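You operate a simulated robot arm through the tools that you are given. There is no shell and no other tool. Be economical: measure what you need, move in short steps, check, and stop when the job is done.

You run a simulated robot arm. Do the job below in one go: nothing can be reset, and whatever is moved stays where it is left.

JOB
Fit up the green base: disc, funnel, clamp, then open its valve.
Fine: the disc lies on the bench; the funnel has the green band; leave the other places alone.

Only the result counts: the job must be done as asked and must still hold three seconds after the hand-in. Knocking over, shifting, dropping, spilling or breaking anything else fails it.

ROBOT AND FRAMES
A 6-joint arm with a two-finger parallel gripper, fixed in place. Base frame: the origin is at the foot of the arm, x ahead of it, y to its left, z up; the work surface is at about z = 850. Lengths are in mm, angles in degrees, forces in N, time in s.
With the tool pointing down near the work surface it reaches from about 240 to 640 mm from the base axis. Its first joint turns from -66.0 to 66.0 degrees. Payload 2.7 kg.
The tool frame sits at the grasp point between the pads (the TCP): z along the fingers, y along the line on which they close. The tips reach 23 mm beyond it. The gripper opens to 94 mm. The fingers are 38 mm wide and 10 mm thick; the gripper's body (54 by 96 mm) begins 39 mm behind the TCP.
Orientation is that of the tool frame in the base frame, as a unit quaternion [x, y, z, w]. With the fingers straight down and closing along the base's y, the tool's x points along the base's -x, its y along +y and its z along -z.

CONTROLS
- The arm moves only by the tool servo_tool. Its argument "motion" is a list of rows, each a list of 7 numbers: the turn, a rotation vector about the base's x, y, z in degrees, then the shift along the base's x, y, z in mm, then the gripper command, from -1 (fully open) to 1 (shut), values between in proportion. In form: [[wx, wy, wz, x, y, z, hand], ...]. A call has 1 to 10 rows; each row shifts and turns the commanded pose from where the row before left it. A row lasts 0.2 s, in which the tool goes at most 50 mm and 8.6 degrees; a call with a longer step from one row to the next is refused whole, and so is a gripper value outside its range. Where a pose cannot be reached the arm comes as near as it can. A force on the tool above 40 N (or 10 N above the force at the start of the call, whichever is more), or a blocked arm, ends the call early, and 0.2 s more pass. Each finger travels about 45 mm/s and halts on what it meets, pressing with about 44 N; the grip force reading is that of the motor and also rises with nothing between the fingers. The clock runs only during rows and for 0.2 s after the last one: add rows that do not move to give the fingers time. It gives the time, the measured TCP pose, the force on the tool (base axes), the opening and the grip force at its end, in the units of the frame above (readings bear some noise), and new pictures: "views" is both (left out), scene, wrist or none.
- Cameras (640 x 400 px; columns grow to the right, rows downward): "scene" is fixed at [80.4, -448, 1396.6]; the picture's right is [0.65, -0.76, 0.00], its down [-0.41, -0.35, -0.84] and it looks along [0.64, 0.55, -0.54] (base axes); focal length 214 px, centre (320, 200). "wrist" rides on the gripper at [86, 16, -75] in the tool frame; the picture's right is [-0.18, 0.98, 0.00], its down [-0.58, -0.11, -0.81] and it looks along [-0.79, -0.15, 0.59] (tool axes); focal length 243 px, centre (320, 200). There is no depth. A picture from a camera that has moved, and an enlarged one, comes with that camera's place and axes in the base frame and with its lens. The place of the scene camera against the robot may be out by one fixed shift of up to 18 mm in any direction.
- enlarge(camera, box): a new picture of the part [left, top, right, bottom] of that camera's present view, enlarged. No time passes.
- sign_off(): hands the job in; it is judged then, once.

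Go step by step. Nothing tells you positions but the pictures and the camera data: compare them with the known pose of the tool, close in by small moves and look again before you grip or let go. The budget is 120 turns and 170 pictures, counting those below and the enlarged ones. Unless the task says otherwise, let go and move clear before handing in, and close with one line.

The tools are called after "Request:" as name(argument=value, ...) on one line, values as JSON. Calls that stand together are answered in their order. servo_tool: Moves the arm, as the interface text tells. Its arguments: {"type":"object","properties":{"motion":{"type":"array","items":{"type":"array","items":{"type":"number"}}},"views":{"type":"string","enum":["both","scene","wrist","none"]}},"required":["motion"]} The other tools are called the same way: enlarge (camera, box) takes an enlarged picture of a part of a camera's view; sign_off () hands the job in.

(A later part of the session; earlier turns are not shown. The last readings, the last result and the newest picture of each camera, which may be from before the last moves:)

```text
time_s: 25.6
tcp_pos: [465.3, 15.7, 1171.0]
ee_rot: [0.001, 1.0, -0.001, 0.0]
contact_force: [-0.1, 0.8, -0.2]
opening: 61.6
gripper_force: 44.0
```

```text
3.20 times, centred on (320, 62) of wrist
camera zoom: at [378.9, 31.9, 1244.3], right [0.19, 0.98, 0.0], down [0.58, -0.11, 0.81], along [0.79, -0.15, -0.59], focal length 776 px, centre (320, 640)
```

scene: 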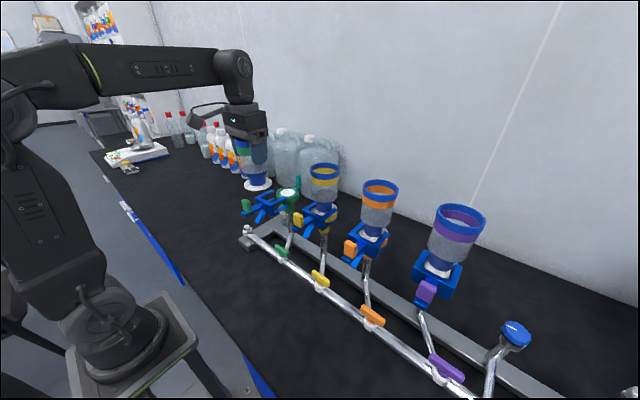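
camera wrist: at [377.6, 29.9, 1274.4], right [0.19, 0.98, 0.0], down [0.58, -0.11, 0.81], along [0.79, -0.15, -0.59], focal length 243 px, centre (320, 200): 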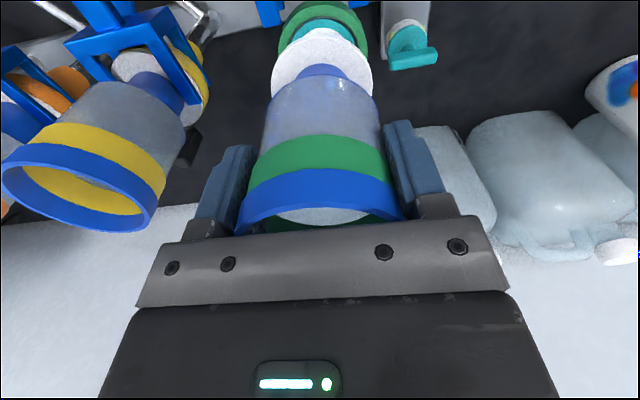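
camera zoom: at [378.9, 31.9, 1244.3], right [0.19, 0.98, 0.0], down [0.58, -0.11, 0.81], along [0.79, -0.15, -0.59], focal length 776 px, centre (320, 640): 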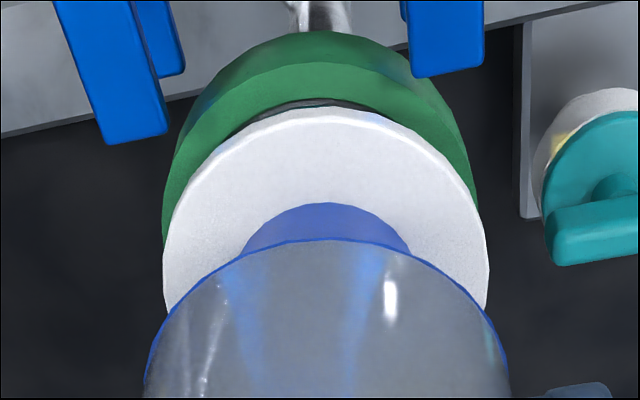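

The flange is concentric to within ~1 mm and clears the prongs. I'll nudge and lower gently until contact.

Request:
servo_tool(motion=[[0, 0, 0, -0.5, -0.8, 0, 1], [0, 0, 0, 0, 0, -5, 1], [0, 0, 0, 0, 0, -4, 1], [0, 0, 0, 0, 0, 0, 1]], views="none")

Request:
enlarge(camera="scene", box=[255, 165, 315, 210])

Request:
enlarge(camera="wrist", box=[220, 0, 420, 125])

```text
time_s: 26.6
tcp_pos: [464.6, 13.9, 1161.0]
ee_rot: [0.001, 1.0, -0.001, 0.001]
contact_force: [-0.1, -0.4, -0.9]
opening: 61.7
gripper_force: 44.0
```

```text
8.89 times, centred on (285, 188) of scene
camera zoom: at [80.5, -448.0, 1396.6], right [0.65, -0.76, 0.0], down [-0.41, -0.35, -0.84], along [0.64, 0.55, -0.54], focal length 1906 px, centre (631, 311)
```

zoom: 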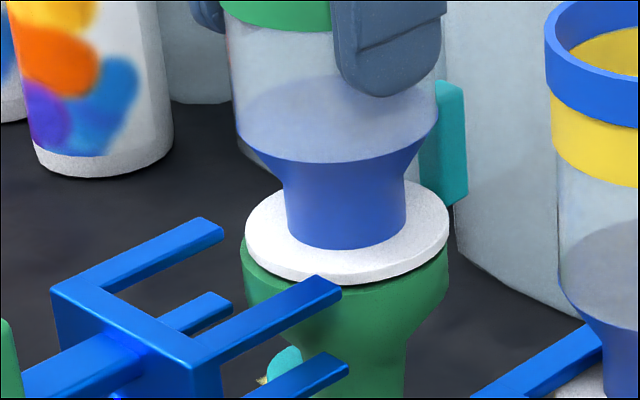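

```text
3.20 times, centred on (320, 62) of wrist
camera zoom: at [378.3, 31.0, 1234.6], right [0.19, 0.98, 0.0], down [0.58, -0.11, 0.81], along [0.79, -0.15, -0.59], focal length 776 px, centre (320, 640)
```

zoom: 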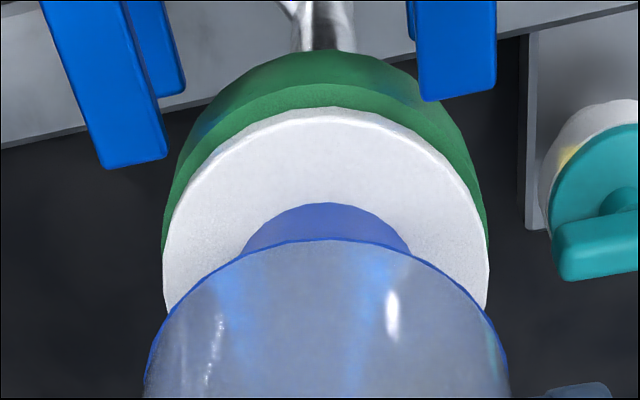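

Well centred. I'll lower the last few millimetres until contact is felt.

Request:
servo_tool(motion=[[0, 0, 0, -0.3, 0, -1.5, 1], [0, 0, 0, 0, 0, -1.5, 1], [0, 0, 0, 0, 0, -1.5, 1], [0, 0, 0, 0, 0, 0, 1]], views="none")

Request:
enlarge(camera="scene", box=[255, 165, 315, 210])

```text
time_s: 27.6
tcp_pos: [464.2, 15.0, 1156.8]
ee_rot: [-0.001, 1.0, 0.0, 0.003]
contact_force: [-1.6, 3.0, 10.2]
opening: 62.0
gripper_force: 43.8
```

```text
8.89 times, centred on (285, 188) of scene
camera zoom: at [80.3, -447.9, 1396.7], right [0.65, -0.76, 0.0], down [-0.41, -0.35, -0.84], along [0.64, 0.55, -0.54], focal length 1906 px, centre (631, 311)
```

zoom: 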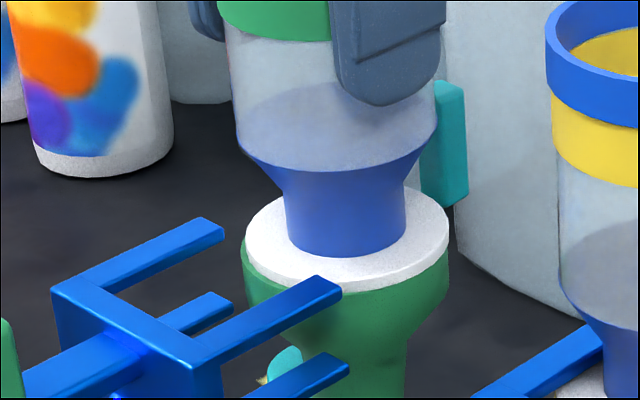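

Contact reached at about 10 N. I'll release the funnel gently and check that it sits level.

Request:
servo_tool(motion=[[0, 0, 0, 0, 0, 0.5, 0.3], [0, 0, 0, 0, 0, 0, 0], [0, 0, 0, 0, 0, 0, -0.6], [0, 0, 0, 0, 0, 0, -0.9], [0, 0, 0, 0, 0, 0, -0.9], [0, 0, 0, 0, 0, 0, -0.9]], views="wrist")

Request:
enlarge(camera="scene", box=[255, 165, 315, 210])

Request:
enlarge(camera="scene", box=[300, 190, 360, 235])

```text
time_s: 29.0
tcp_pos: [464.7, 13.9, 1158.2]
ee_rot: [0.001, 1.0, 0.0, 0.001]
contact_force: [-0.4, -0.1, -0.2]
opening: 89.2
gripper_force: 0.1
camera wrist: at [377.9, 30.5, 1230.9], right [0.18, 0.98, 0.0], down [0.58, -0.11, 0.81], along [0.79, -0.15, -0.59], focal length 243 px, centre (320, 200)
```

wrist: 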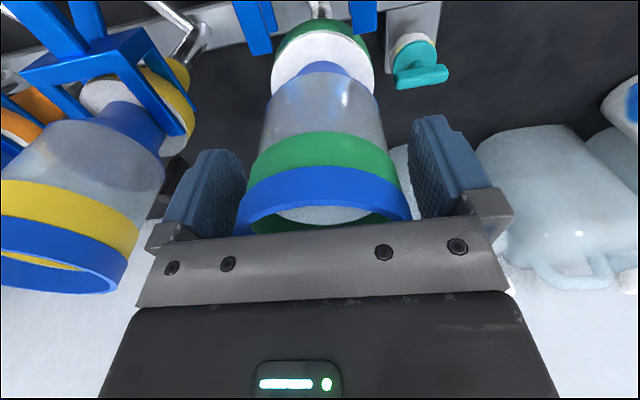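

```text
8.89 times, centred on (285, 188) of scene
camera zoom: at [80.4, -448.0, 1396.6], right [0.65, -0.76, 0.0], down [-0.41, -0.35, -0.84], along [0.64, 0.55, -0.54], focal length 1906 px, centre (631, 311)
```

zoom: 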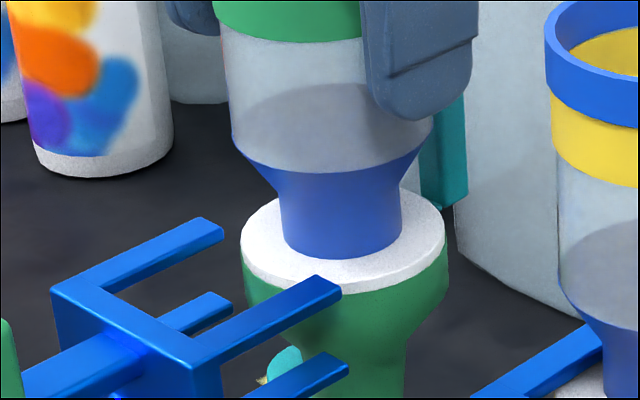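

```text
8.89 times, centred on (330, 212) of scene
camera zoom: at [80.4, -448.0, 1396.6], right [0.65, -0.76, 0.0], down [-0.41, -0.35, -0.84], along [0.64, 0.55, -0.54], focal length 1906 px, centre (231, 89)
```

zoom: 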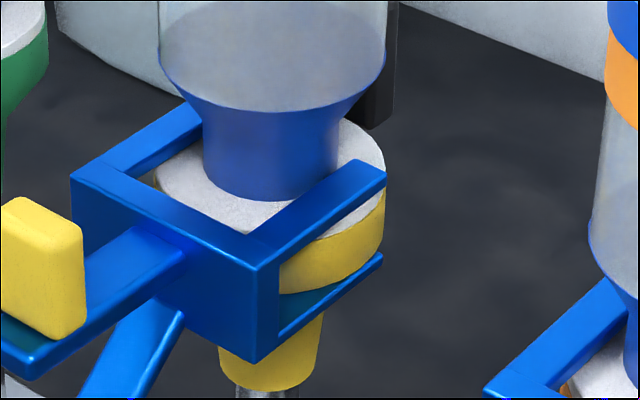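

The funnel sits level on the base, on the disc. I'll rise clear and go back to view the clamp handle.

Request:
servo_tool(motion=[[0, 0, 0, 0, 0.8, 10, -0.9], [0, 0, 0, 0, 0, 30, -0.9], [0, 0, 0, 0, 0, 40, -0.9], [0, 0, 0, -30, 0, 20, -0.9], [0, 0, 0, -45, 0, 0, -0.9], [0, 0, 0, -45, 0, 0, -0.9], [0, 0, 0, -35, 0, 0, -0.9], [0, 0, 0, 0, 0, 0, -0.9]], views="both")

Request:
enlarge(camera="wrist", box=[220, 0, 400, 112])

Request:
enlarge(camera="scene", box=[235, 150, 335, 230])

```text
time_s: 30.8
tcp_pos: [308.7, 13.2, 1257.6]
ee_rot: [0.001, 1.0, -0.001, 0.002]
contact_force: [-0.2, -0.1, 0.0]
opening: 89.5
gripper_force: 0.1
camera wrist: at [221.3, 29.2, 1330.5], right [0.18, 0.98, 0.0], down [0.58, -0.11, 0.81], along [0.79, -0.15, -0.59], focal length 243 px, centre (320, 200)
```

scene: 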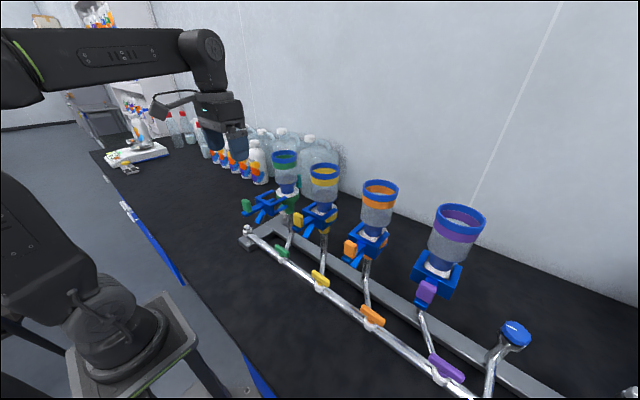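
wrist: 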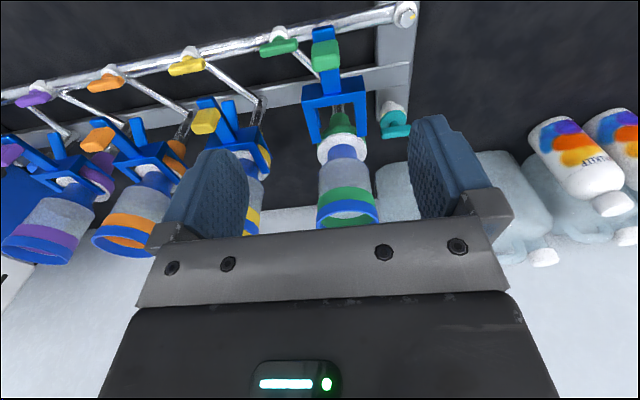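

```text
3.56 times, centred on (310, 56) of wrist
camera zoom: at [221.3, 29.2, 1330.5], right [0.18, 0.98, 0.0], down [0.58, -0.11, 0.81], along [0.79, -0.15, -0.59], focal length 863 px, centre (356, 712)
```

zoom: 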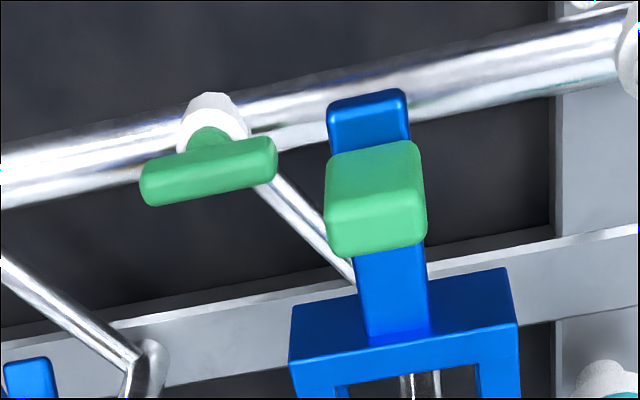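

```text
5.00 times, centred on (285, 190) of scene
camera zoom: at [80.4, -448.0, 1396.6], right [0.65, -0.76, 0.0], down [-0.41, -0.35, -0.84], along [0.64, 0.55, -0.54], focal length 1072 px, centre (495, 250)
```

zoom: 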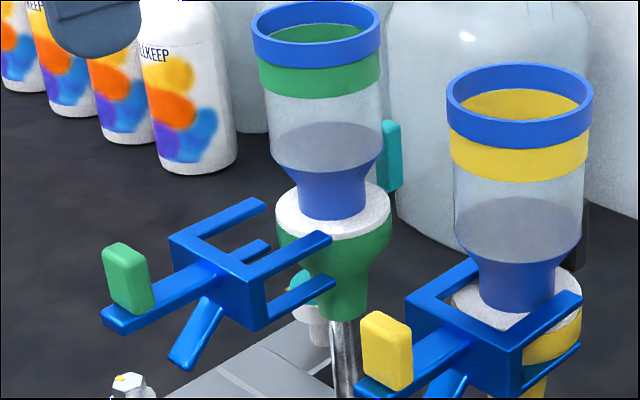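

The clamp's green handle top is at about (320, 15.5, 1109). The yellow one's clamped position puts the closing travel at about +44 mm in x. I'll come down over the handle.

Request:
servo_tool(motion=[[0, 0, 0, 5, 1, -40, -0.5], [0, 0, 0, 5, 1.3, -40, -0.3], [0, 0, 0, 1, 0, -35, -0.2], [0, 0, 0, 0, 0, 0, -0.2], [0, 0, 0, 0, 0, 0, -0.2]], views="wrist")

Request:
enlarge(camera="scene", box=[215, 150, 315, 230])

```text
time_s: 32.0
tcp_pos: [321.2, 17.2, 1140.3]
ee_rot: [0.0, 1.0, -0.001, 0.001]
contact_force: [0.4, 0.1, -0.1]
opening: 56.5
gripper_force: 0.1
camera wrist: at [233.8, 32.7, 1214.4], right [0.19, 0.98, 0.0], down [0.58, -0.11, 0.81], along [0.79, -0.15, -0.59], focal length 243 px, centre (320, 200)
```

wrist: 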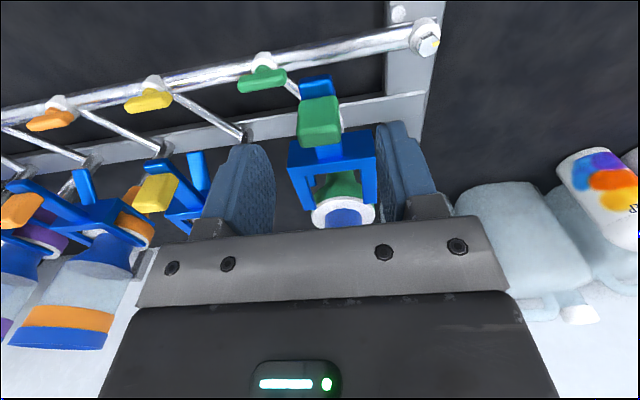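

```text
5.00 times, centred on (265, 190) of scene
camera zoom: at [80.4, -448.0, 1396.6], right [0.65, -0.76, 0.0], down [-0.41, -0.35, -0.84], along [0.64, 0.55, -0.54], focal length 1072 px, centre (595, 250)
```

zoom: 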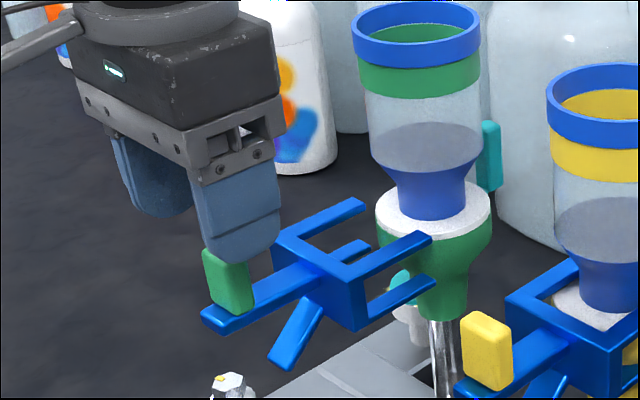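

The tab centre is at about (317, 16.5), so I'm within a few millimetres. I'll lower and grip it.

Request:
servo_tool(motion=[[0, 0, 0, -3, -0.7, -15, -0.2], [0, 0, 0, 0, 0, -15, -0.2], [0, 0, 0, 0, 0, -12, -0.2], [0, 0, 0, 0, 0, 0, 0.6], [0, 0, 0, 0, 0, 0, 1], [0, 0, 0, 0, 0, 0, 1], [0, 0, 0, 0, 0, 0, 1]], views="wrist")

Request:
enlarge(camera="scene", box=[215, 150, 315, 230])

```text
time_s: 33.6
tcp_pos: [316.6, 14.6, 1099.3]
ee_rot: [0.001, 1.0, -0.003, 0.0]
contact_force: [1.7, -27.0, -7.2]
opening: 25.7
gripper_force: 44.7
camera wrist: at [230.6, 31.6, 1172.9], right [0.19, 0.98, 0.0], down [0.58, -0.11, 0.81], along [0.79, -0.15, -0.59], focal length 243 px, centre (320, 200)
```

wrist: 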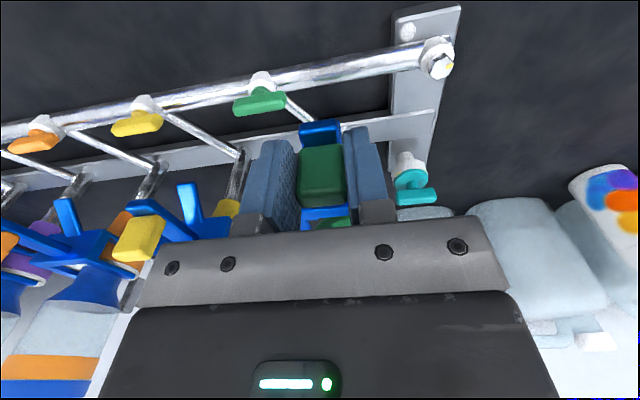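

```text
5.00 times, centred on (265, 190) of scene
camera zoom: at [80.5, -448.8, 1396.3], right [0.65, -0.76, 0.0], down [-0.41, -0.35, -0.84], along [0.64, 0.55, -0.54], focal length 1072 px, centre (595, 250)
```

zoom: 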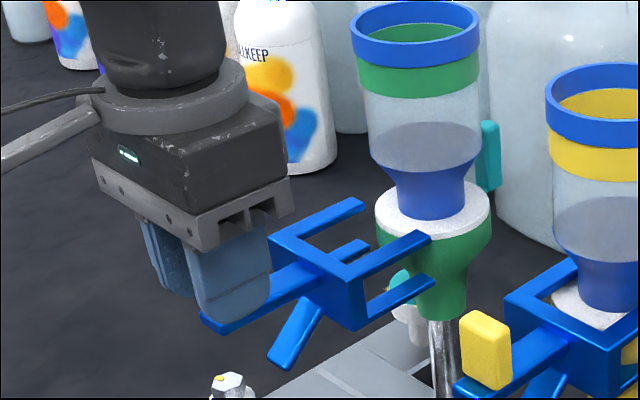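

The tab is gripped, with 27 N of side load. I'll shift −1.7 in y to relieve it and then slide the clamp in +x.

Request:
servo_tool(motion=[[0, 0, 0, 0, -1.7, 0, 1], [0, 0, 0, 0, 0, 0, 1]], views="none")

Request:
servo_tool(motion=[[0, 0, 0, 7, 0, 0, 1], [0, 0, 0, 7, 0, 0, 1], [0, 0, 0, 6, 0, 0, 1], [0, 0, 0, 0, 0, 0, 1]], views="none")

Request:
enlarge(camera="scene", box=[235, 150, 335, 230])

```text
time_s: 34.2
tcp_pos: [317.6, 14.5, 1099.2]
ee_rot: [0.0, 1.0, 0.001, 0.0]
contact_force: [2.7, -10.7, -7.5]
opening: 26.0
gripper_force: 45.1
```

```text
time_s: 35.2
tcp_pos: [338.2, 13.3, 1099.1]
ee_rot: [0.001, 1.0, 0.0, -0.001]
contact_force: [-1.4, -7.5, -22.5]
opening: 25.8
gripper_force: 44.8
```

```text
5.00 times, centred on (285, 190) of scene
camera zoom: at [80.6, -448.2, 1396.5], right [0.65, -0.76, 0.0], down [-0.41, -0.35, -0.84], along [0.64, 0.55, -0.54], focal length 1072 px, centre (495, 250)
```

zoom: 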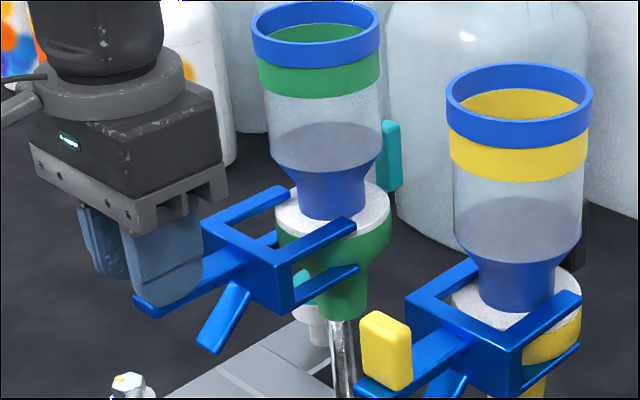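

The clamp slides and the prongs straddle the flange. The load shows the path running slightly downwards, so I'll relieve z and continue.

Request:
servo_tool(motion=[[0, 0, 0, 0, -0.6, -2.0, 1], [0, 0, 0, 5, 0, -0.4, 1], [0, 0, 0, 5, 0, -0.4, 1], [0, 0, 0, 0, 0, 0, 1]], views="none")

Request:
enlarge(camera="scene", box=[235, 150, 335, 230])

```text
time_s: 36.2
tcp_pos: [347.4, 13.8, 1099.2]
ee_rot: [0.0, 1.0, 0.0, 0.003]
contact_force: [-2.0, 2.9, 13.9]
opening: 26.3
gripper_force: 44.8
```

```text
5.00 times, centred on (285, 190) of scene
camera zoom: at [80.3, -447.9, 1396.6], right [0.65, -0.76, 0.0], down [-0.41, -0.35, -0.84], along [0.64, 0.55, -0.54], focal length 1072 px, centre (495, 250)
```

zoom: 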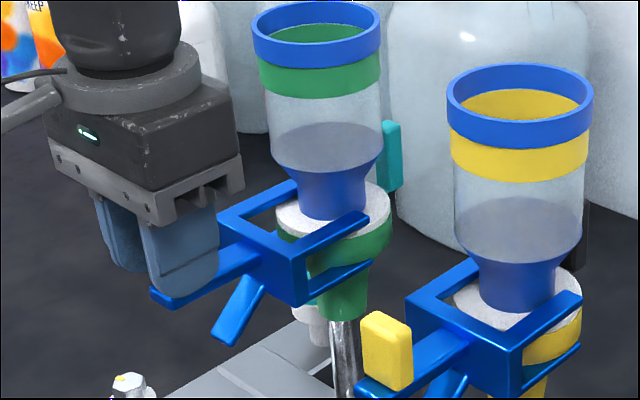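

Request:
servo_tool(motion=[[0, 0, 0, 0, 0, 1.3, 1], [0, 0, 0, 4, 0, 0, 1], [0, 0, 0, 4, 0, 0, 1], [0, 0, 0, 3, 0, 0, 1], [0, 0, 0, 0, 0, 0, 1]], views="none")

Request:
enlarge(camera="scene", box=[235, 150, 335, 230])

```text
time_s: 37.4
tcp_pos: [359.9, 15.1, 1099.7]
ee_rot: [0.001, 1.0, 0.001, 0.001]
contact_force: [0.5, 1.4, -0.7]
opening: 25.5
gripper_force: 44.6
```

```text
5.00 times, centred on (285, 190) of scene
camera zoom: at [80.4, -447.9, 1396.6], right [0.65, -0.76, 0.0], down [-0.41, -0.35, -0.84], along [0.64, 0.55, -0.54], focal length 1072 px, centre (495, 250)
```

zoom: 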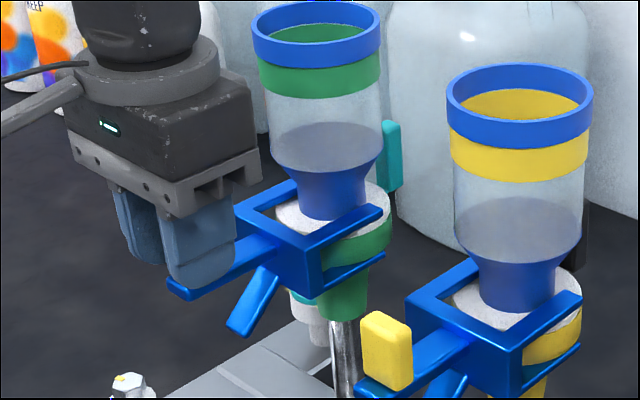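

It's a few millimetres short of yellow's clamped state. I'll continue in small steps until the end stop is felt.

Request:
servo_tool(motion=[[0, 0, 0, 1.5, 0, 0, 1], [0, 0, 0, 1.5, 0, 0, 1], [0, 0, 0, 1.5, 0, 0, 1], [0, 0, 0, 1.5, 0, 0, 1], [0, 0, 0, 0, 0, 0, 1]], views="none")

Request:
enlarge(camera="scene", box=[235, 150, 335, 230])

```text
time_s: 38.6
tcp_pos: [363.9, 14.9, 1098.4]
ee_rot: [0.0, 1.0, 0.0, -0.002]
contact_force: [-25.9, 13.4, 15.8]
opening: 26.1
gripper_force: 44.7
```

```text
5.00 times, centred on (285, 190) of scene
camera zoom: at [79.4, -447.6, 1396.8], right [0.65, -0.76, 0.0], down [-0.41, -0.35, -0.84], along [0.65, 0.55, -0.54], focal length 1072 px, centre (495, 250)
```

zoom: 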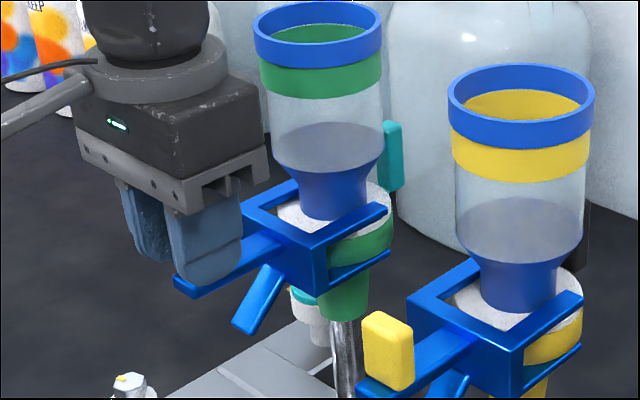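

The clamp is against its stop, matching yellow. I'll relax the load, release and check that it stays.

Request:
servo_tool(motion=[[0, 0, 0, -1.5, -0.8, 0.8, 1], [0, 0, 0, 0, 0, 0, 0.5], [0, 0, 0, 0, 0, 0, 0.1], [0, 0, 0, 0, 0, 0, 0.1], [0, 0, 0, 0, 0, 0, 0.1]], views="none")

Request:
enlarge(camera="scene", box=[235, 150, 335, 230])

```text
time_s: 39.8
tcp_pos: [364.2, 11.7, 1099.5]
ee_rot: [0.001, 1.0, -0.002, 0.001]
contact_force: [0.0, 0.0, -0.2]
opening: 42.3
gripper_force: 0.1
```

```text
5.00 times, centred on (285, 190) of scene
camera zoom: at [80.4, -448.0, 1396.6], right [0.65, -0.76, 0.0], down [-0.41, -0.35, -0.84], along [0.64, 0.55, -0.54], focal length 1072 px, centre (495, 250)
```

zoom: 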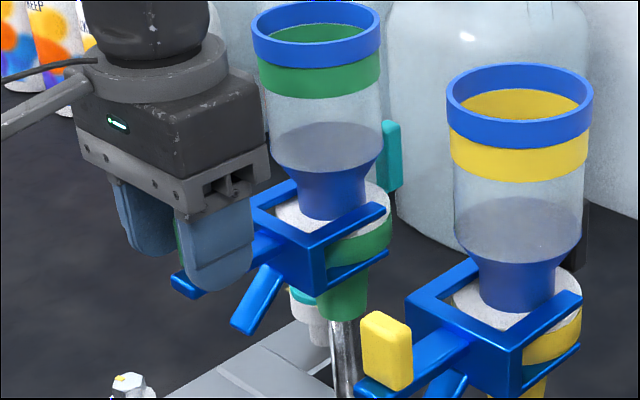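

The clamp stays closed. I'll rise and move to view the green valve handle up close.

Request:
servo_tool(motion=[[0, 0, 0, 0, 2, 15, 0.1], [0, 0, 0, 0, 0, 40, 0.1], [0, 0, 0, -30, 0, 30, 0.3], [0, 0, 0, -40, -25, 0, 0.6], [0, 0, 0, -30, -35, -10, 1], [0, 0, 0, 0, -20, -40, 1], [0, 0, 0, 0, 0, -40, 1], [0, 0, 0, 0, 0, 0, 1]], views="both")

Request:
enlarge(camera="wrist", box=[230, 30, 430, 155])

Request:
enlarge(camera="scene", box=[250, 220, 340, 290])

```text
time_s: 41.6
tcp_pos: [265.7, -67.7, 1093.9]
ee_rot: [0.001, 1.0, -0.001, 0.001]
contact_force: [1.2, 0.2, 1.3]
opening: 0.0
gripper_force: 43.2
camera wrist: at [177.1, -50.6, 1167.1], right [0.18, 0.98, 0.0], down [0.58, -0.11, 0.81], along [0.79, -0.15, -0.59], focal length 243 px, centre (320, 200)
```

scene: 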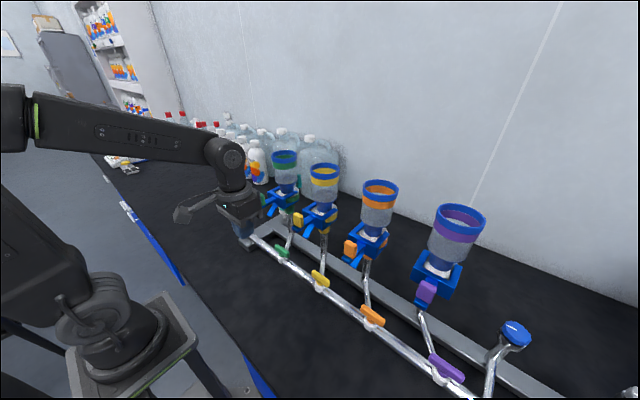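
wrist: 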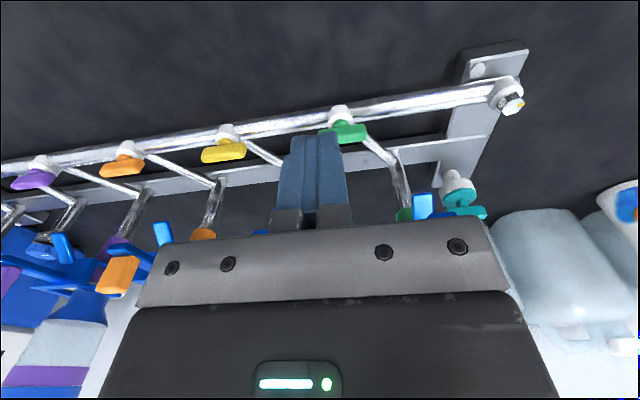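

```text
3.20 times, centred on (330, 92) of wrist
camera zoom: at [177.1, -50.6, 1167.1], right [0.18, 0.98, 0.0], down [0.58, -0.11, 0.81], along [0.79, -0.15, -0.59], focal length 776 px, centre (288, 544)
```

zoom: 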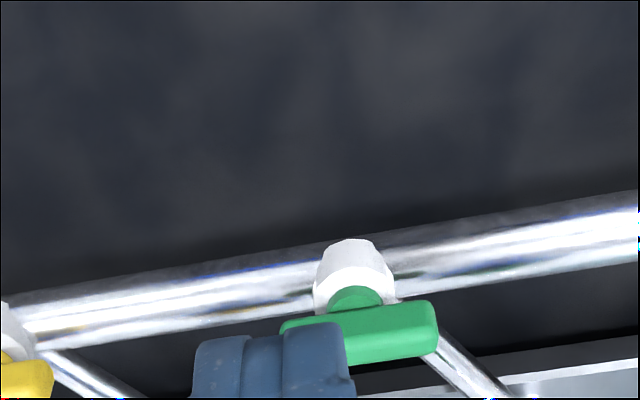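

```text
5.71 times, centred on (295, 255) of scene
camera zoom: at [80.4, -448.0, 1396.6], right [0.65, -0.76, 0.0], down [-0.41, -0.35, -0.84], along [0.64, 0.55, -0.54], focal length 1226 px, centre (463, -114)
```

zoom: 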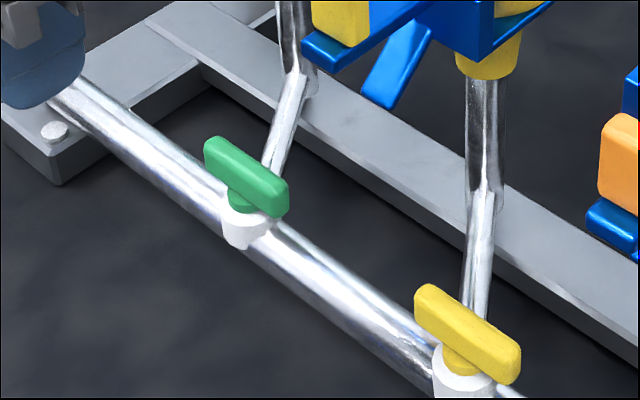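

The green handle is centred at about (359, −59, 941), roughly 57 mm long, and lies along the pipe (closed). To stay clear of the clamps I'll tilt the tool so the fingers point forward and down, then approach from the −x side.

Request:
servo_tool(motion=[[0, -8, 0, 0, 6, -10, 1], [0, -8, 0, 0, 6, -10, 1], [0, -8, 0, 0, 6, -10, 1], [0, -8, 0, 0, 6, -10, 1], [0, -8, 0, 0, 6, -10, 1], [0, 0, 0, 0, 0, 0, 1]], views="both")

Request:
enlarge(camera="scene", box=[170, 170, 320, 280])

```text
time_s: 43.0
tcp_pos: [289.0, -57.7, 1061.5]
ee_rot: [0.0, 0.939, 0.001, 0.343]
contact_force: [-0.2, -0.2, -0.2]
opening: 0.1
gripper_force: 42.7
out of reach, approached as far as the arm can: row 4, 5
camera wrist: at [174.1, -41.4, 1062.3], right [0.14, 0.98, 0.12], down [-0.07, -0.11, 0.99], along [0.99, -0.15, 0.06], focal length 243 px, centre (320, 200)
```

scene: 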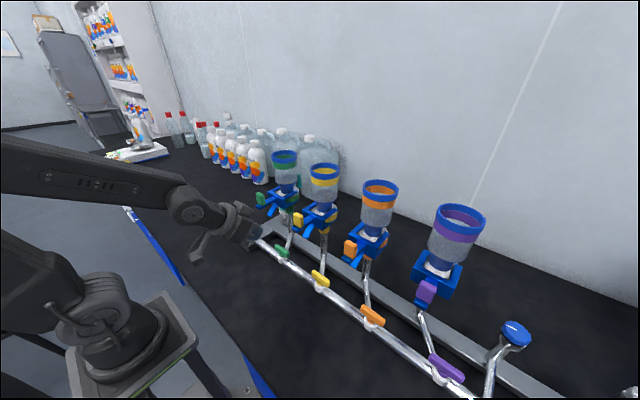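
wrist: 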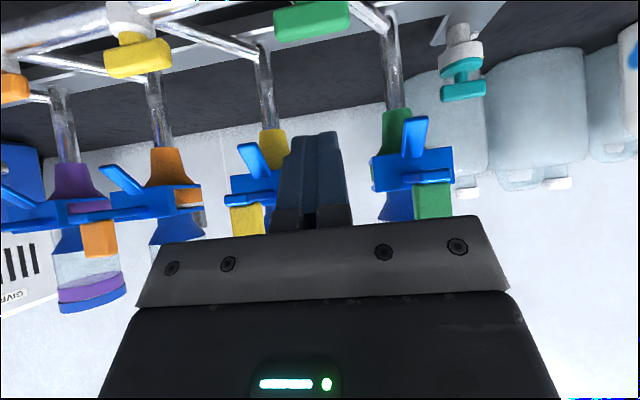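

```text
3.64 times, centred on (245, 225) of scene
camera zoom: at [80.4, -448.0, 1396.6], right [0.65, -0.76, 0.0], down [-0.41, -0.35, -0.84], along [0.64, 0.55, -0.54], focal length 780 px, centre (593, 109)
```

zoom: 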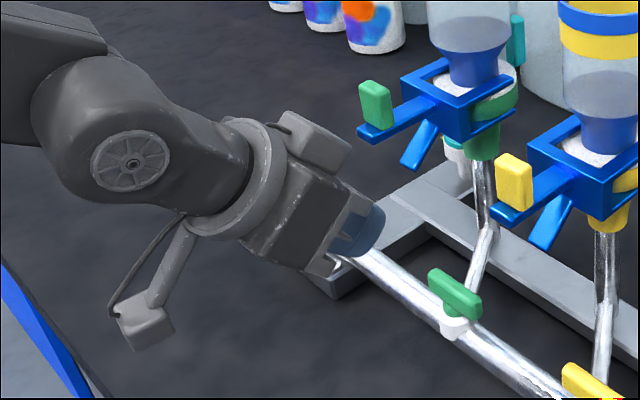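

The 40° tilt is reached and the body stays well away from the clamps. I'll lower behind the handle's +y end.

Request:
servo_tool(motion=[[0, 0, 0, 3, 7, -30, 1], [0, 0, 0, 3, 7, -30, 1], [0, 0, 0, 4, 6, -30, 1], [0, 0, 0, 4, 0, -22, 1], [0, 0, 0, 0, 0, 0, 1]], views="both")

Request:
enlarge(camera="scene", box=[230, 220, 310, 280])

```text
time_s: 44.2
tcp_pos: [299.6, -45.3, 962.9]
ee_rot: [0.0, 0.941, 0.004, 0.338]
contact_force: [0.3, 0.6, 1.4]
opening: 0.0
gripper_force: 42.6
out of reach, approached as far as the arm can: row 1, 3, 4
camera wrist: at [185.4, -29.0, 964.4], right [0.14, 0.98, 0.13], down [-0.06, -0.12, 0.99], along [0.99, -0.14, 0.05], focal length 243 px, centre (320, 200)
```

scene: 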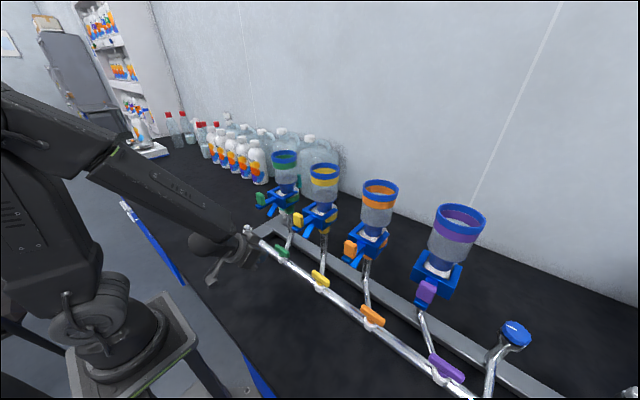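
wrist: 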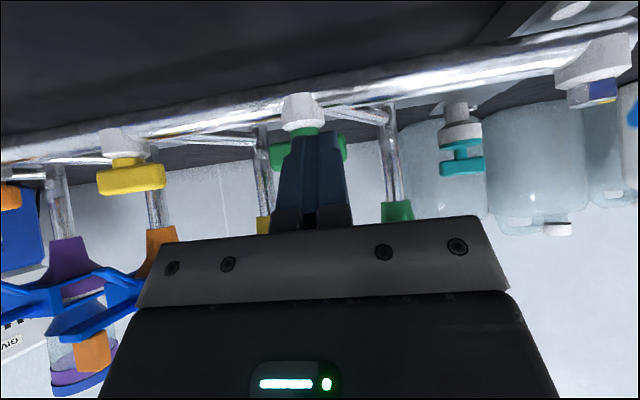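

```text
6.67 times, centred on (270, 250) of scene
camera zoom: at [80.5, -448.0, 1396.6], right [0.65, -0.76, 0.0], down [-0.41, -0.35, -0.84], along [0.64, 0.55, -0.54], focal length 1430 px, centre (653, -133)
```

zoom: 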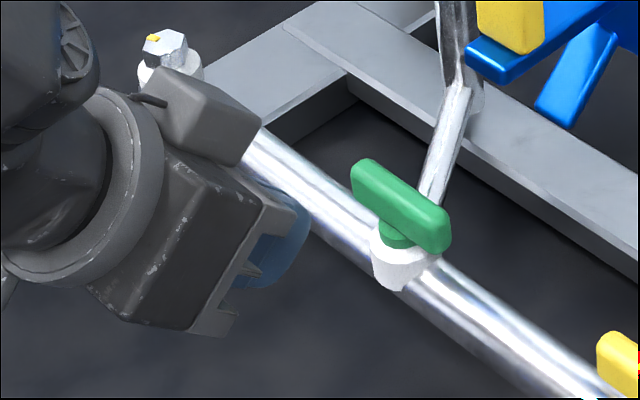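

Request:
servo_tool(motion=[[0, 0, 0, 5, 4, -9, 1], [0, 0, 0, 7, 4, -8, 1], [0, 0, 0, 0, 0, 0, 1]], views="wrist")

Request:
enlarge(camera="scene", box=[230, 220, 310, 280])

```text
time_s: 45.0
tcp_pos: [311.0, -37.6, 945.4]
ee_rot: [0.0, 0.939, 0.0, 0.344]
contact_force: [-0.8, 0.1, 0.0]
opening: 0.1
gripper_force: 42.3
camera wrist: at [197.0, -20.5, 945.9], right [0.14, 0.98, 0.12], down [-0.08, -0.11, 0.99], along [0.99, -0.15, 0.06], focal length 243 px, centre (320, 200)
```

wrist: 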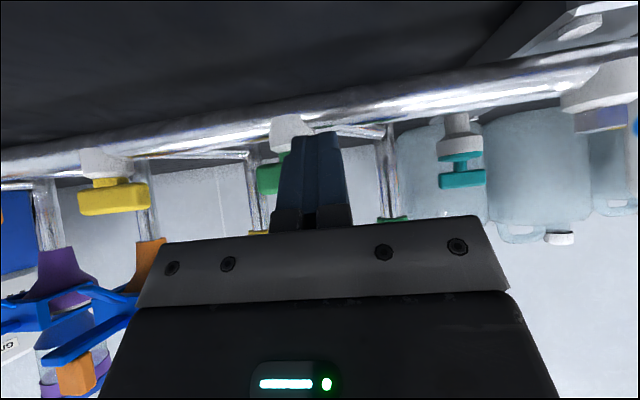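

```text
6.67 times, centred on (270, 250) of scene
camera zoom: at [80.5, -448.0, 1396.6], right [0.65, -0.76, 0.0], down [-0.41, -0.35, -0.84], along [0.64, 0.55, -0.54], focal length 1430 px, centre (653, -133)
```

zoom: 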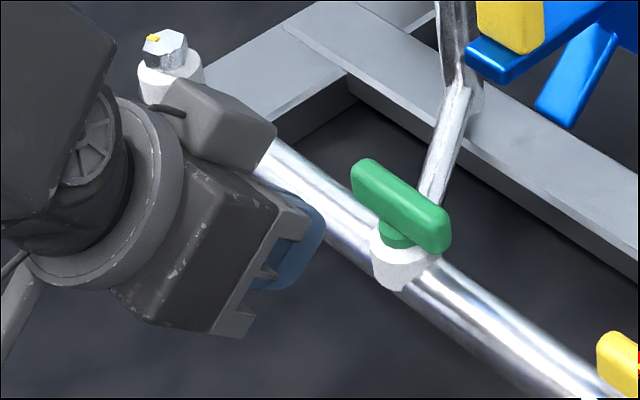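

The fingertips are aligned behind the +y end of the handle. I'll push +x in small steps and feel for whether it turns.

Request:
servo_tool(motion=[[0, 0, 0, 4, 0, 0, 1], [0, 0, 0, 4, 0, 0, 1], [0, 0, 0, 3, 0, 0, 1], [0, 0, 0, 3, 0, 0, 1], [0, 0, 0, 2, 0, 0, 1], [0, 0, 0, 0, 0, 0, 1]], views="none")

Request:
enlarge(camera="scene", box=[230, 220, 310, 280])

```text
time_s: 46.4
tcp_pos: [327.1, -36.8, 947.6]
ee_rot: [0.001, 0.939, -0.001, 0.343]
contact_force: [-0.3, 0.5, -0.3]
opening: 0.0
gripper_force: 42.4
```

```text
6.67 times, centred on (270, 250) of scene
camera zoom: at [80.5, -448.0, 1396.6], right [0.65, -0.76, 0.0], down [-0.41, -0.35, -0.84], along [0.64, 0.55, -0.54], focal length 1430 px, centre (653, -133)
```

zoom: 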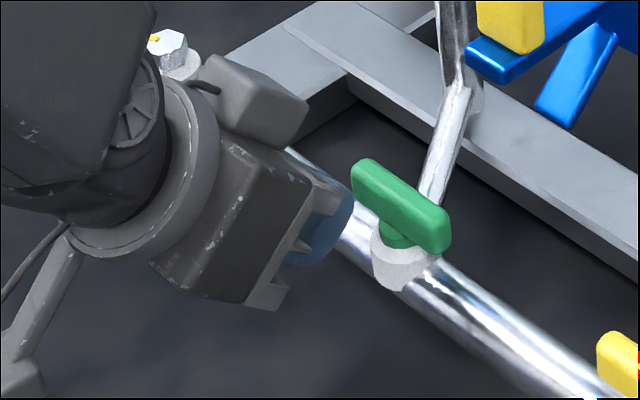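

Not yet in contact, so I'll continue in small steps.

Request:
servo_tool(motion=[[0, 0, 0, 3, 0, 0, 1], [0, 0, 0, 2, 0, 0, 1], [0, 0, 0, 2, 0, 0, 1], [0, 0, 0, 0, 0, 0, 1]], views="wrist")

Request:
enlarge(camera="scene", box=[230, 220, 310, 280])

```text
time_s: 47.1
tcp_pos: [329.8, -36.0, 944.5]
ee_rot: [0.001, 0.941, -0.001, 0.338]
contact_force: [-8.9, -0.1, 4.9]
opening: 0.0
gripper_force: 42.7
stopped in row 3: the force on the tool passed its limit (the readings are from after the stop); the commanded pose is now the measured one
camera wrist: at [214.5, -20.0, 946.2], right [0.14, 0.98, 0.12], down [-0.06, -0.11, 0.99], along [0.99, -0.15, 0.05], focal length 243 px, centre (320, 200)
```

wrist: 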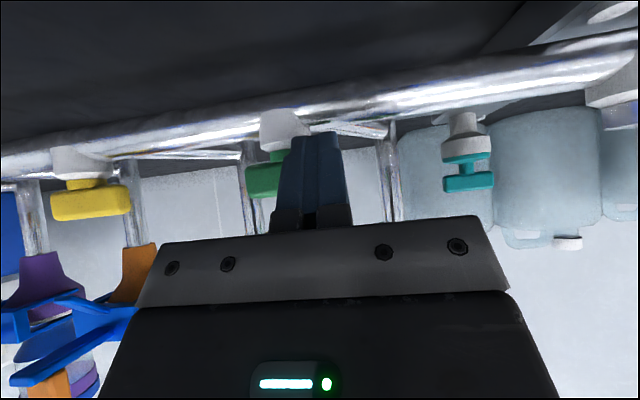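

```text
6.67 times, centred on (270, 250) of scene
camera zoom: at [80.2, -448.0, 1396.6], right [0.65, -0.76, 0.0], down [-0.41, -0.35, -0.84], along [0.64, 0.55, -0.54], focal length 1430 px, centre (653, -133)
```

zoom: 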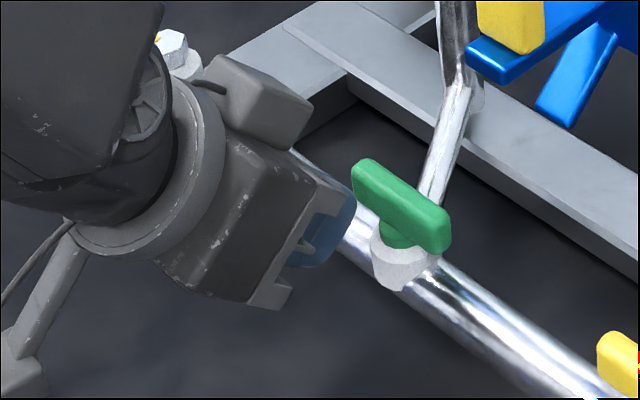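

The handle doesn't turn that way (over 40 N), so that direction is the stop. I'll back off and try the −y end for the opposite turn.

Request:
servo_tool(motion=[[0, 0, 0, -10, 0, 0, 1], [0, 0, 0, -10, 0, 2, 1], [0, 0, 0, 0, -14, 0, 1], [0, 0, 0, 0, -14, 0, 1], [0, 0, 0, 0, -14, 0, 1], [0, 0, 0, 0, 0, 0, 1]], views="wrist")

Request:
enlarge(camera="scene", box=[230, 220, 310, 280])

```text
time_s: 48.5
tcp_pos: [309.9, -79.2, 945.3]
ee_rot: [0.001, 0.941, -0.001, 0.339]
contact_force: [-0.3, -0.4, -0.1]
opening: 0.0
gripper_force: 42.6
camera wrist: at [194.7, -62.6, 947.5], right [0.14, 0.98, 0.12], down [-0.07, -0.11, 0.99], along [0.99, -0.15, 0.05], focal length 243 px, centre (320, 200)
```

wrist: 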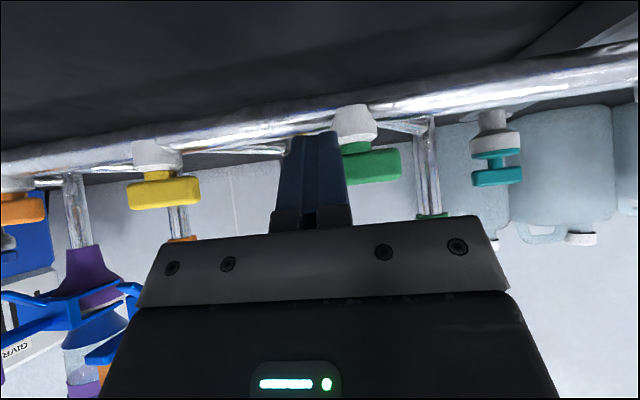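

```text
6.67 times, centred on (270, 250) of scene
camera zoom: at [80.4, -448.0, 1396.6], right [0.65, -0.76, 0.0], down [-0.41, -0.35, -0.84], along [0.64, 0.55, -0.54], focal length 1430 px, centre (653, -133)
```

zoom: 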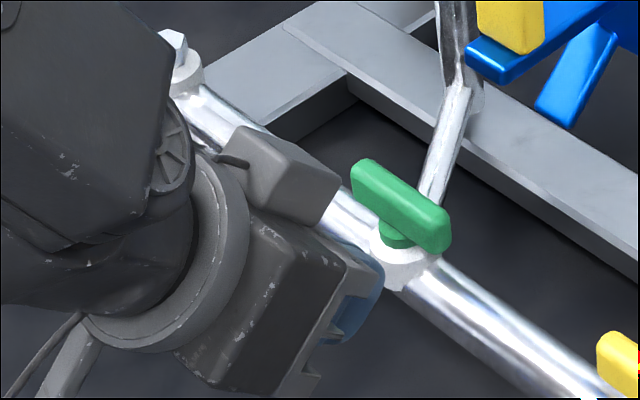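

Request:
servo_tool(motion=[[0, 0, 0, 6, 0, 0, 1], [0, 0, 0, 5, 0, 0, 1], [0, 0, 0, 3, 0, 0, 1], [0, 0, 0, 3, 0, 0, 1], [0, 0, 0, 2, 0, 0, 1], [0, 0, 0, 2, 0, 0, 1], [0, 0, 0, 2, 0, 0, 1]], views="wrist")

Request:
enlarge(camera="scene", box=[230, 220, 310, 280])

```text
time_s: 50.1
tcp_pos: [332.7, -79.4, 946.3]
ee_rot: [0.001, 0.941, -0.002, 0.337]
contact_force: [-9.7, -9.6, 0.8]
opening: 0.0
gripper_force: 42.7
camera wrist: at [217.3, -62.9, 948.1], right [0.15, 0.98, 0.11], down [-0.06, -0.11, 0.99], along [0.99, -0.15, 0.05], focal length 243 px, centre (320, 200)
```

wrist: 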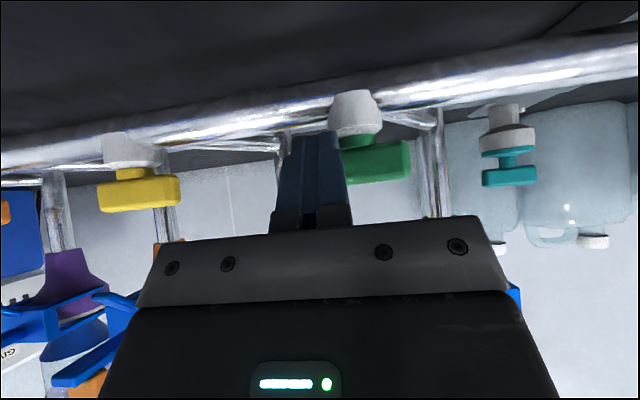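

```text
6.67 times, centred on (270, 250) of scene
camera zoom: at [80.2, -448.2, 1396.5], right [0.65, -0.76, 0.0], down [-0.41, -0.35, -0.84], along [0.64, 0.55, -0.54], focal length 1430 px, centre (653, -133)
```

zoom: 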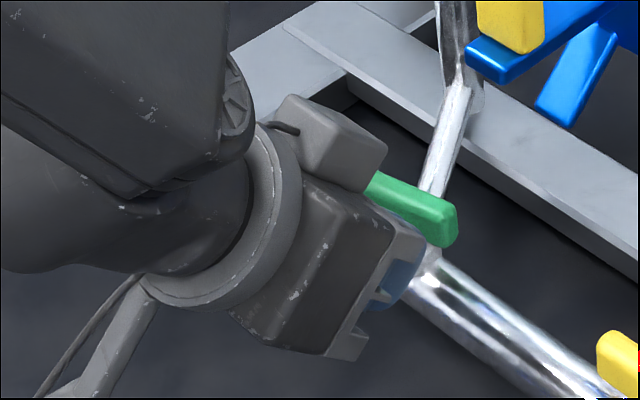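

The handle is turning this way. I'll raise a little for clearance and keep pushing.

Request:
servo_tool(motion=[[0, 0, 0, 0, -2, 3, 1], [0, 0, 0, 2, 0, 0, 1], [0, 0, 0, 2, 0, 0, 1], [0, 0, 0, 2, 0, 0, 1], [0, 0, 0, 2, 0, 0, 1], [0, 0, 0, 0, 0, 0, 1]], views="wrist")

Request:
enlarge(camera="wrist", box=[250, 70, 450, 220])

```text
time_s: 51.5
tcp_pos: [340.4, -80.8, 950.3]
ee_rot: [0.0, 0.941, -0.001, 0.339]
contact_force: [-1.8, -1.0, 2.5]
opening: 0.0
gripper_force: 42.3
camera wrist: at [226.6, -64.5, 951.3], right [0.14, 0.98, 0.12], down [-0.07, -0.11, 0.99], along [0.99, -0.15, 0.05], focal length 243 px, centre (320, 200)
```

wrist: 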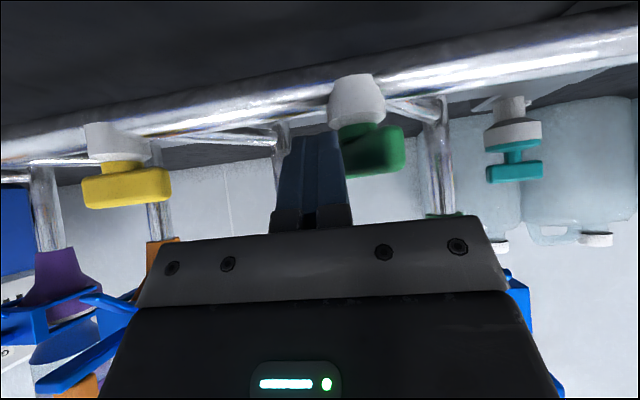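

```text
2.67 times, centred on (350, 145) of wrist
camera zoom: at [226.6, -64.5, 951.3], right [0.14, 0.98, 0.12], down [-0.07, -0.11, 0.99], along [0.99, -0.15, 0.05], focal length 647 px, centre (240, 347)
```

zoom: 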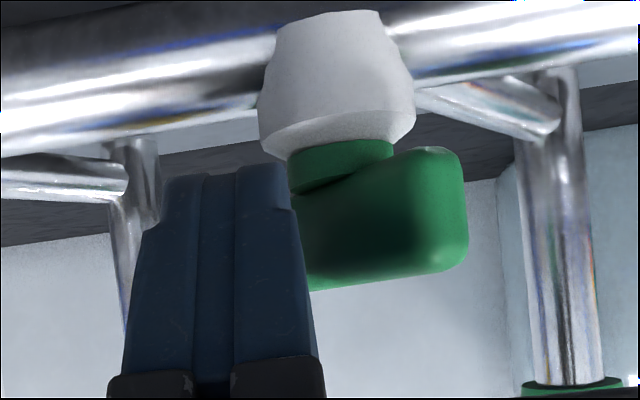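

It's now about 35–40° round. I'll push a bit further, then use the near end.

Request:
servo_tool(motion=[[0, 0, 0, 2, 0, 0, 1], [0, 0, 0, 2, 0, 0, 1], [0, 0, 0, 2, 0, 0, 1], [0, 0, 0, 2, 0, 0, 1], [0, 0, 0, 2, 1, 0, 1], [0, 0, 0, 0, 0, 0, 1]], views="wrist")

Request:
enlarge(camera="wrist", box=[250, 70, 450, 220])

```text
time_s: 52.9
tcp_pos: [350.6, -78.4, 950.7]
ee_rot: [0.0, 0.941, 0.0, 0.338]
contact_force: [-2.3, -2.1, -1.2]
opening: 0.0
gripper_force: 42.3
camera wrist: at [236.0, -63.1, 951.7], right [0.14, 0.98, 0.12], down [-0.07, -0.11, 0.99], along [0.99, -0.15, 0.05], focal length 243 px, centre (320, 200)
```

wrist: 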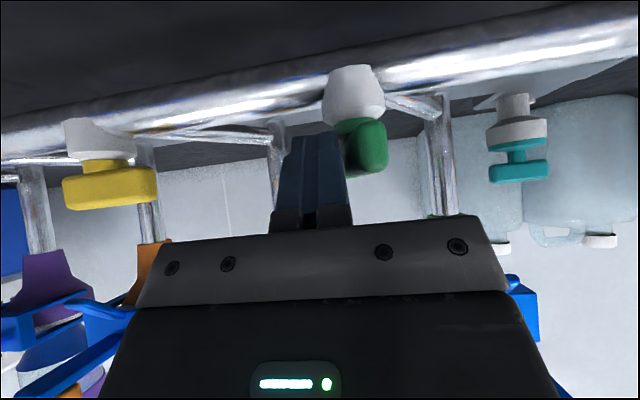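

```text
2.67 times, centred on (350, 145) of wrist
camera zoom: at [236.0, -63.1, 951.7], right [0.14, 0.98, 0.12], down [-0.07, -0.11, 0.99], along [0.99, -0.15, 0.05], focal length 647 px, centre (240, 347)
```

zoom: 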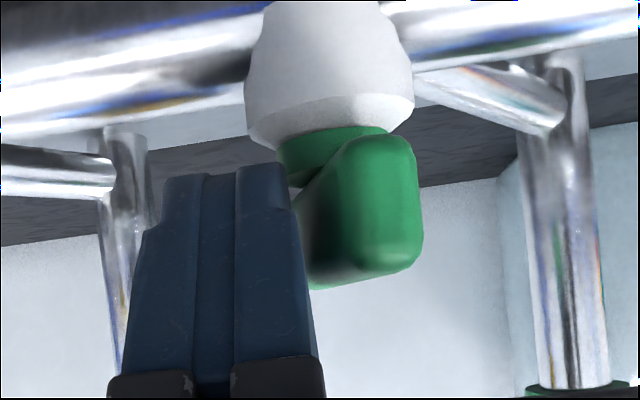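

The handle is about 65° round. I'll back off, come round to the +y side of its near end and push −y to finish.

Request:
servo_tool(motion=[[0, 0, 0, -20, -1, 0, 1], [0, 0, 0, -20, 0, 0, 1], [0, 0, 0, -12, 0, 0, 1], [0, 0, 0, 0, 30, 0, 1], [0, 0, 0, 0, 30, 0, 1], [0, 0, 0, 10, 0, 0, 1], [0, 0, 0, 10, 0, 0, 1], [0, 0, 0, 0, 0, 0, 1]], views="wrist")

Request:
enlarge(camera="scene", box=[230, 220, 310, 280])

```text
time_s: 54.7
tcp_pos: [326.5, -23.9, 955.9]
ee_rot: [0.0, 0.941, 0.0, 0.337]
contact_force: [-0.1, -0.8, -0.2]
opening: 0.0
gripper_force: 42.3
out of reach, approached as far as the arm can: row 5
camera wrist: at [211.2, -7.3, 957.5], right [0.14, 0.98, 0.12], down [-0.06, -0.11, 0.99], along [0.99, -0.15, 0.05], focal length 243 px, centre (320, 200)
```

wrist: 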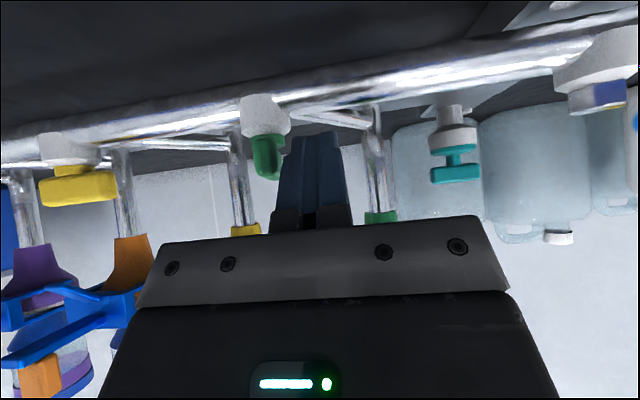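

```text
6.67 times, centred on (270, 250) of scene
camera zoom: at [80.5, -448.0, 1396.6], right [0.65, -0.76, 0.0], down [-0.41, -0.35, -0.84], along [0.64, 0.55, -0.54], focal length 1430 px, centre (653, -133)
```

zoom: 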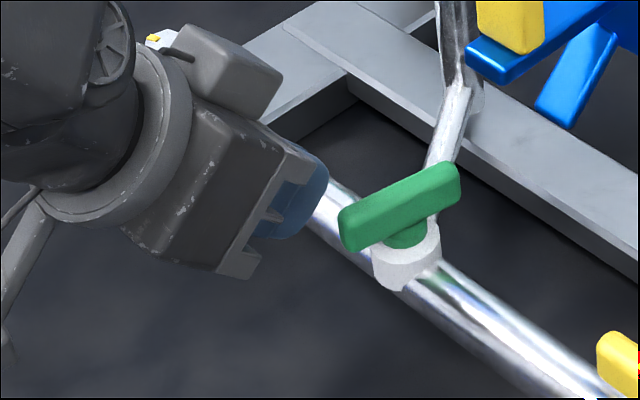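

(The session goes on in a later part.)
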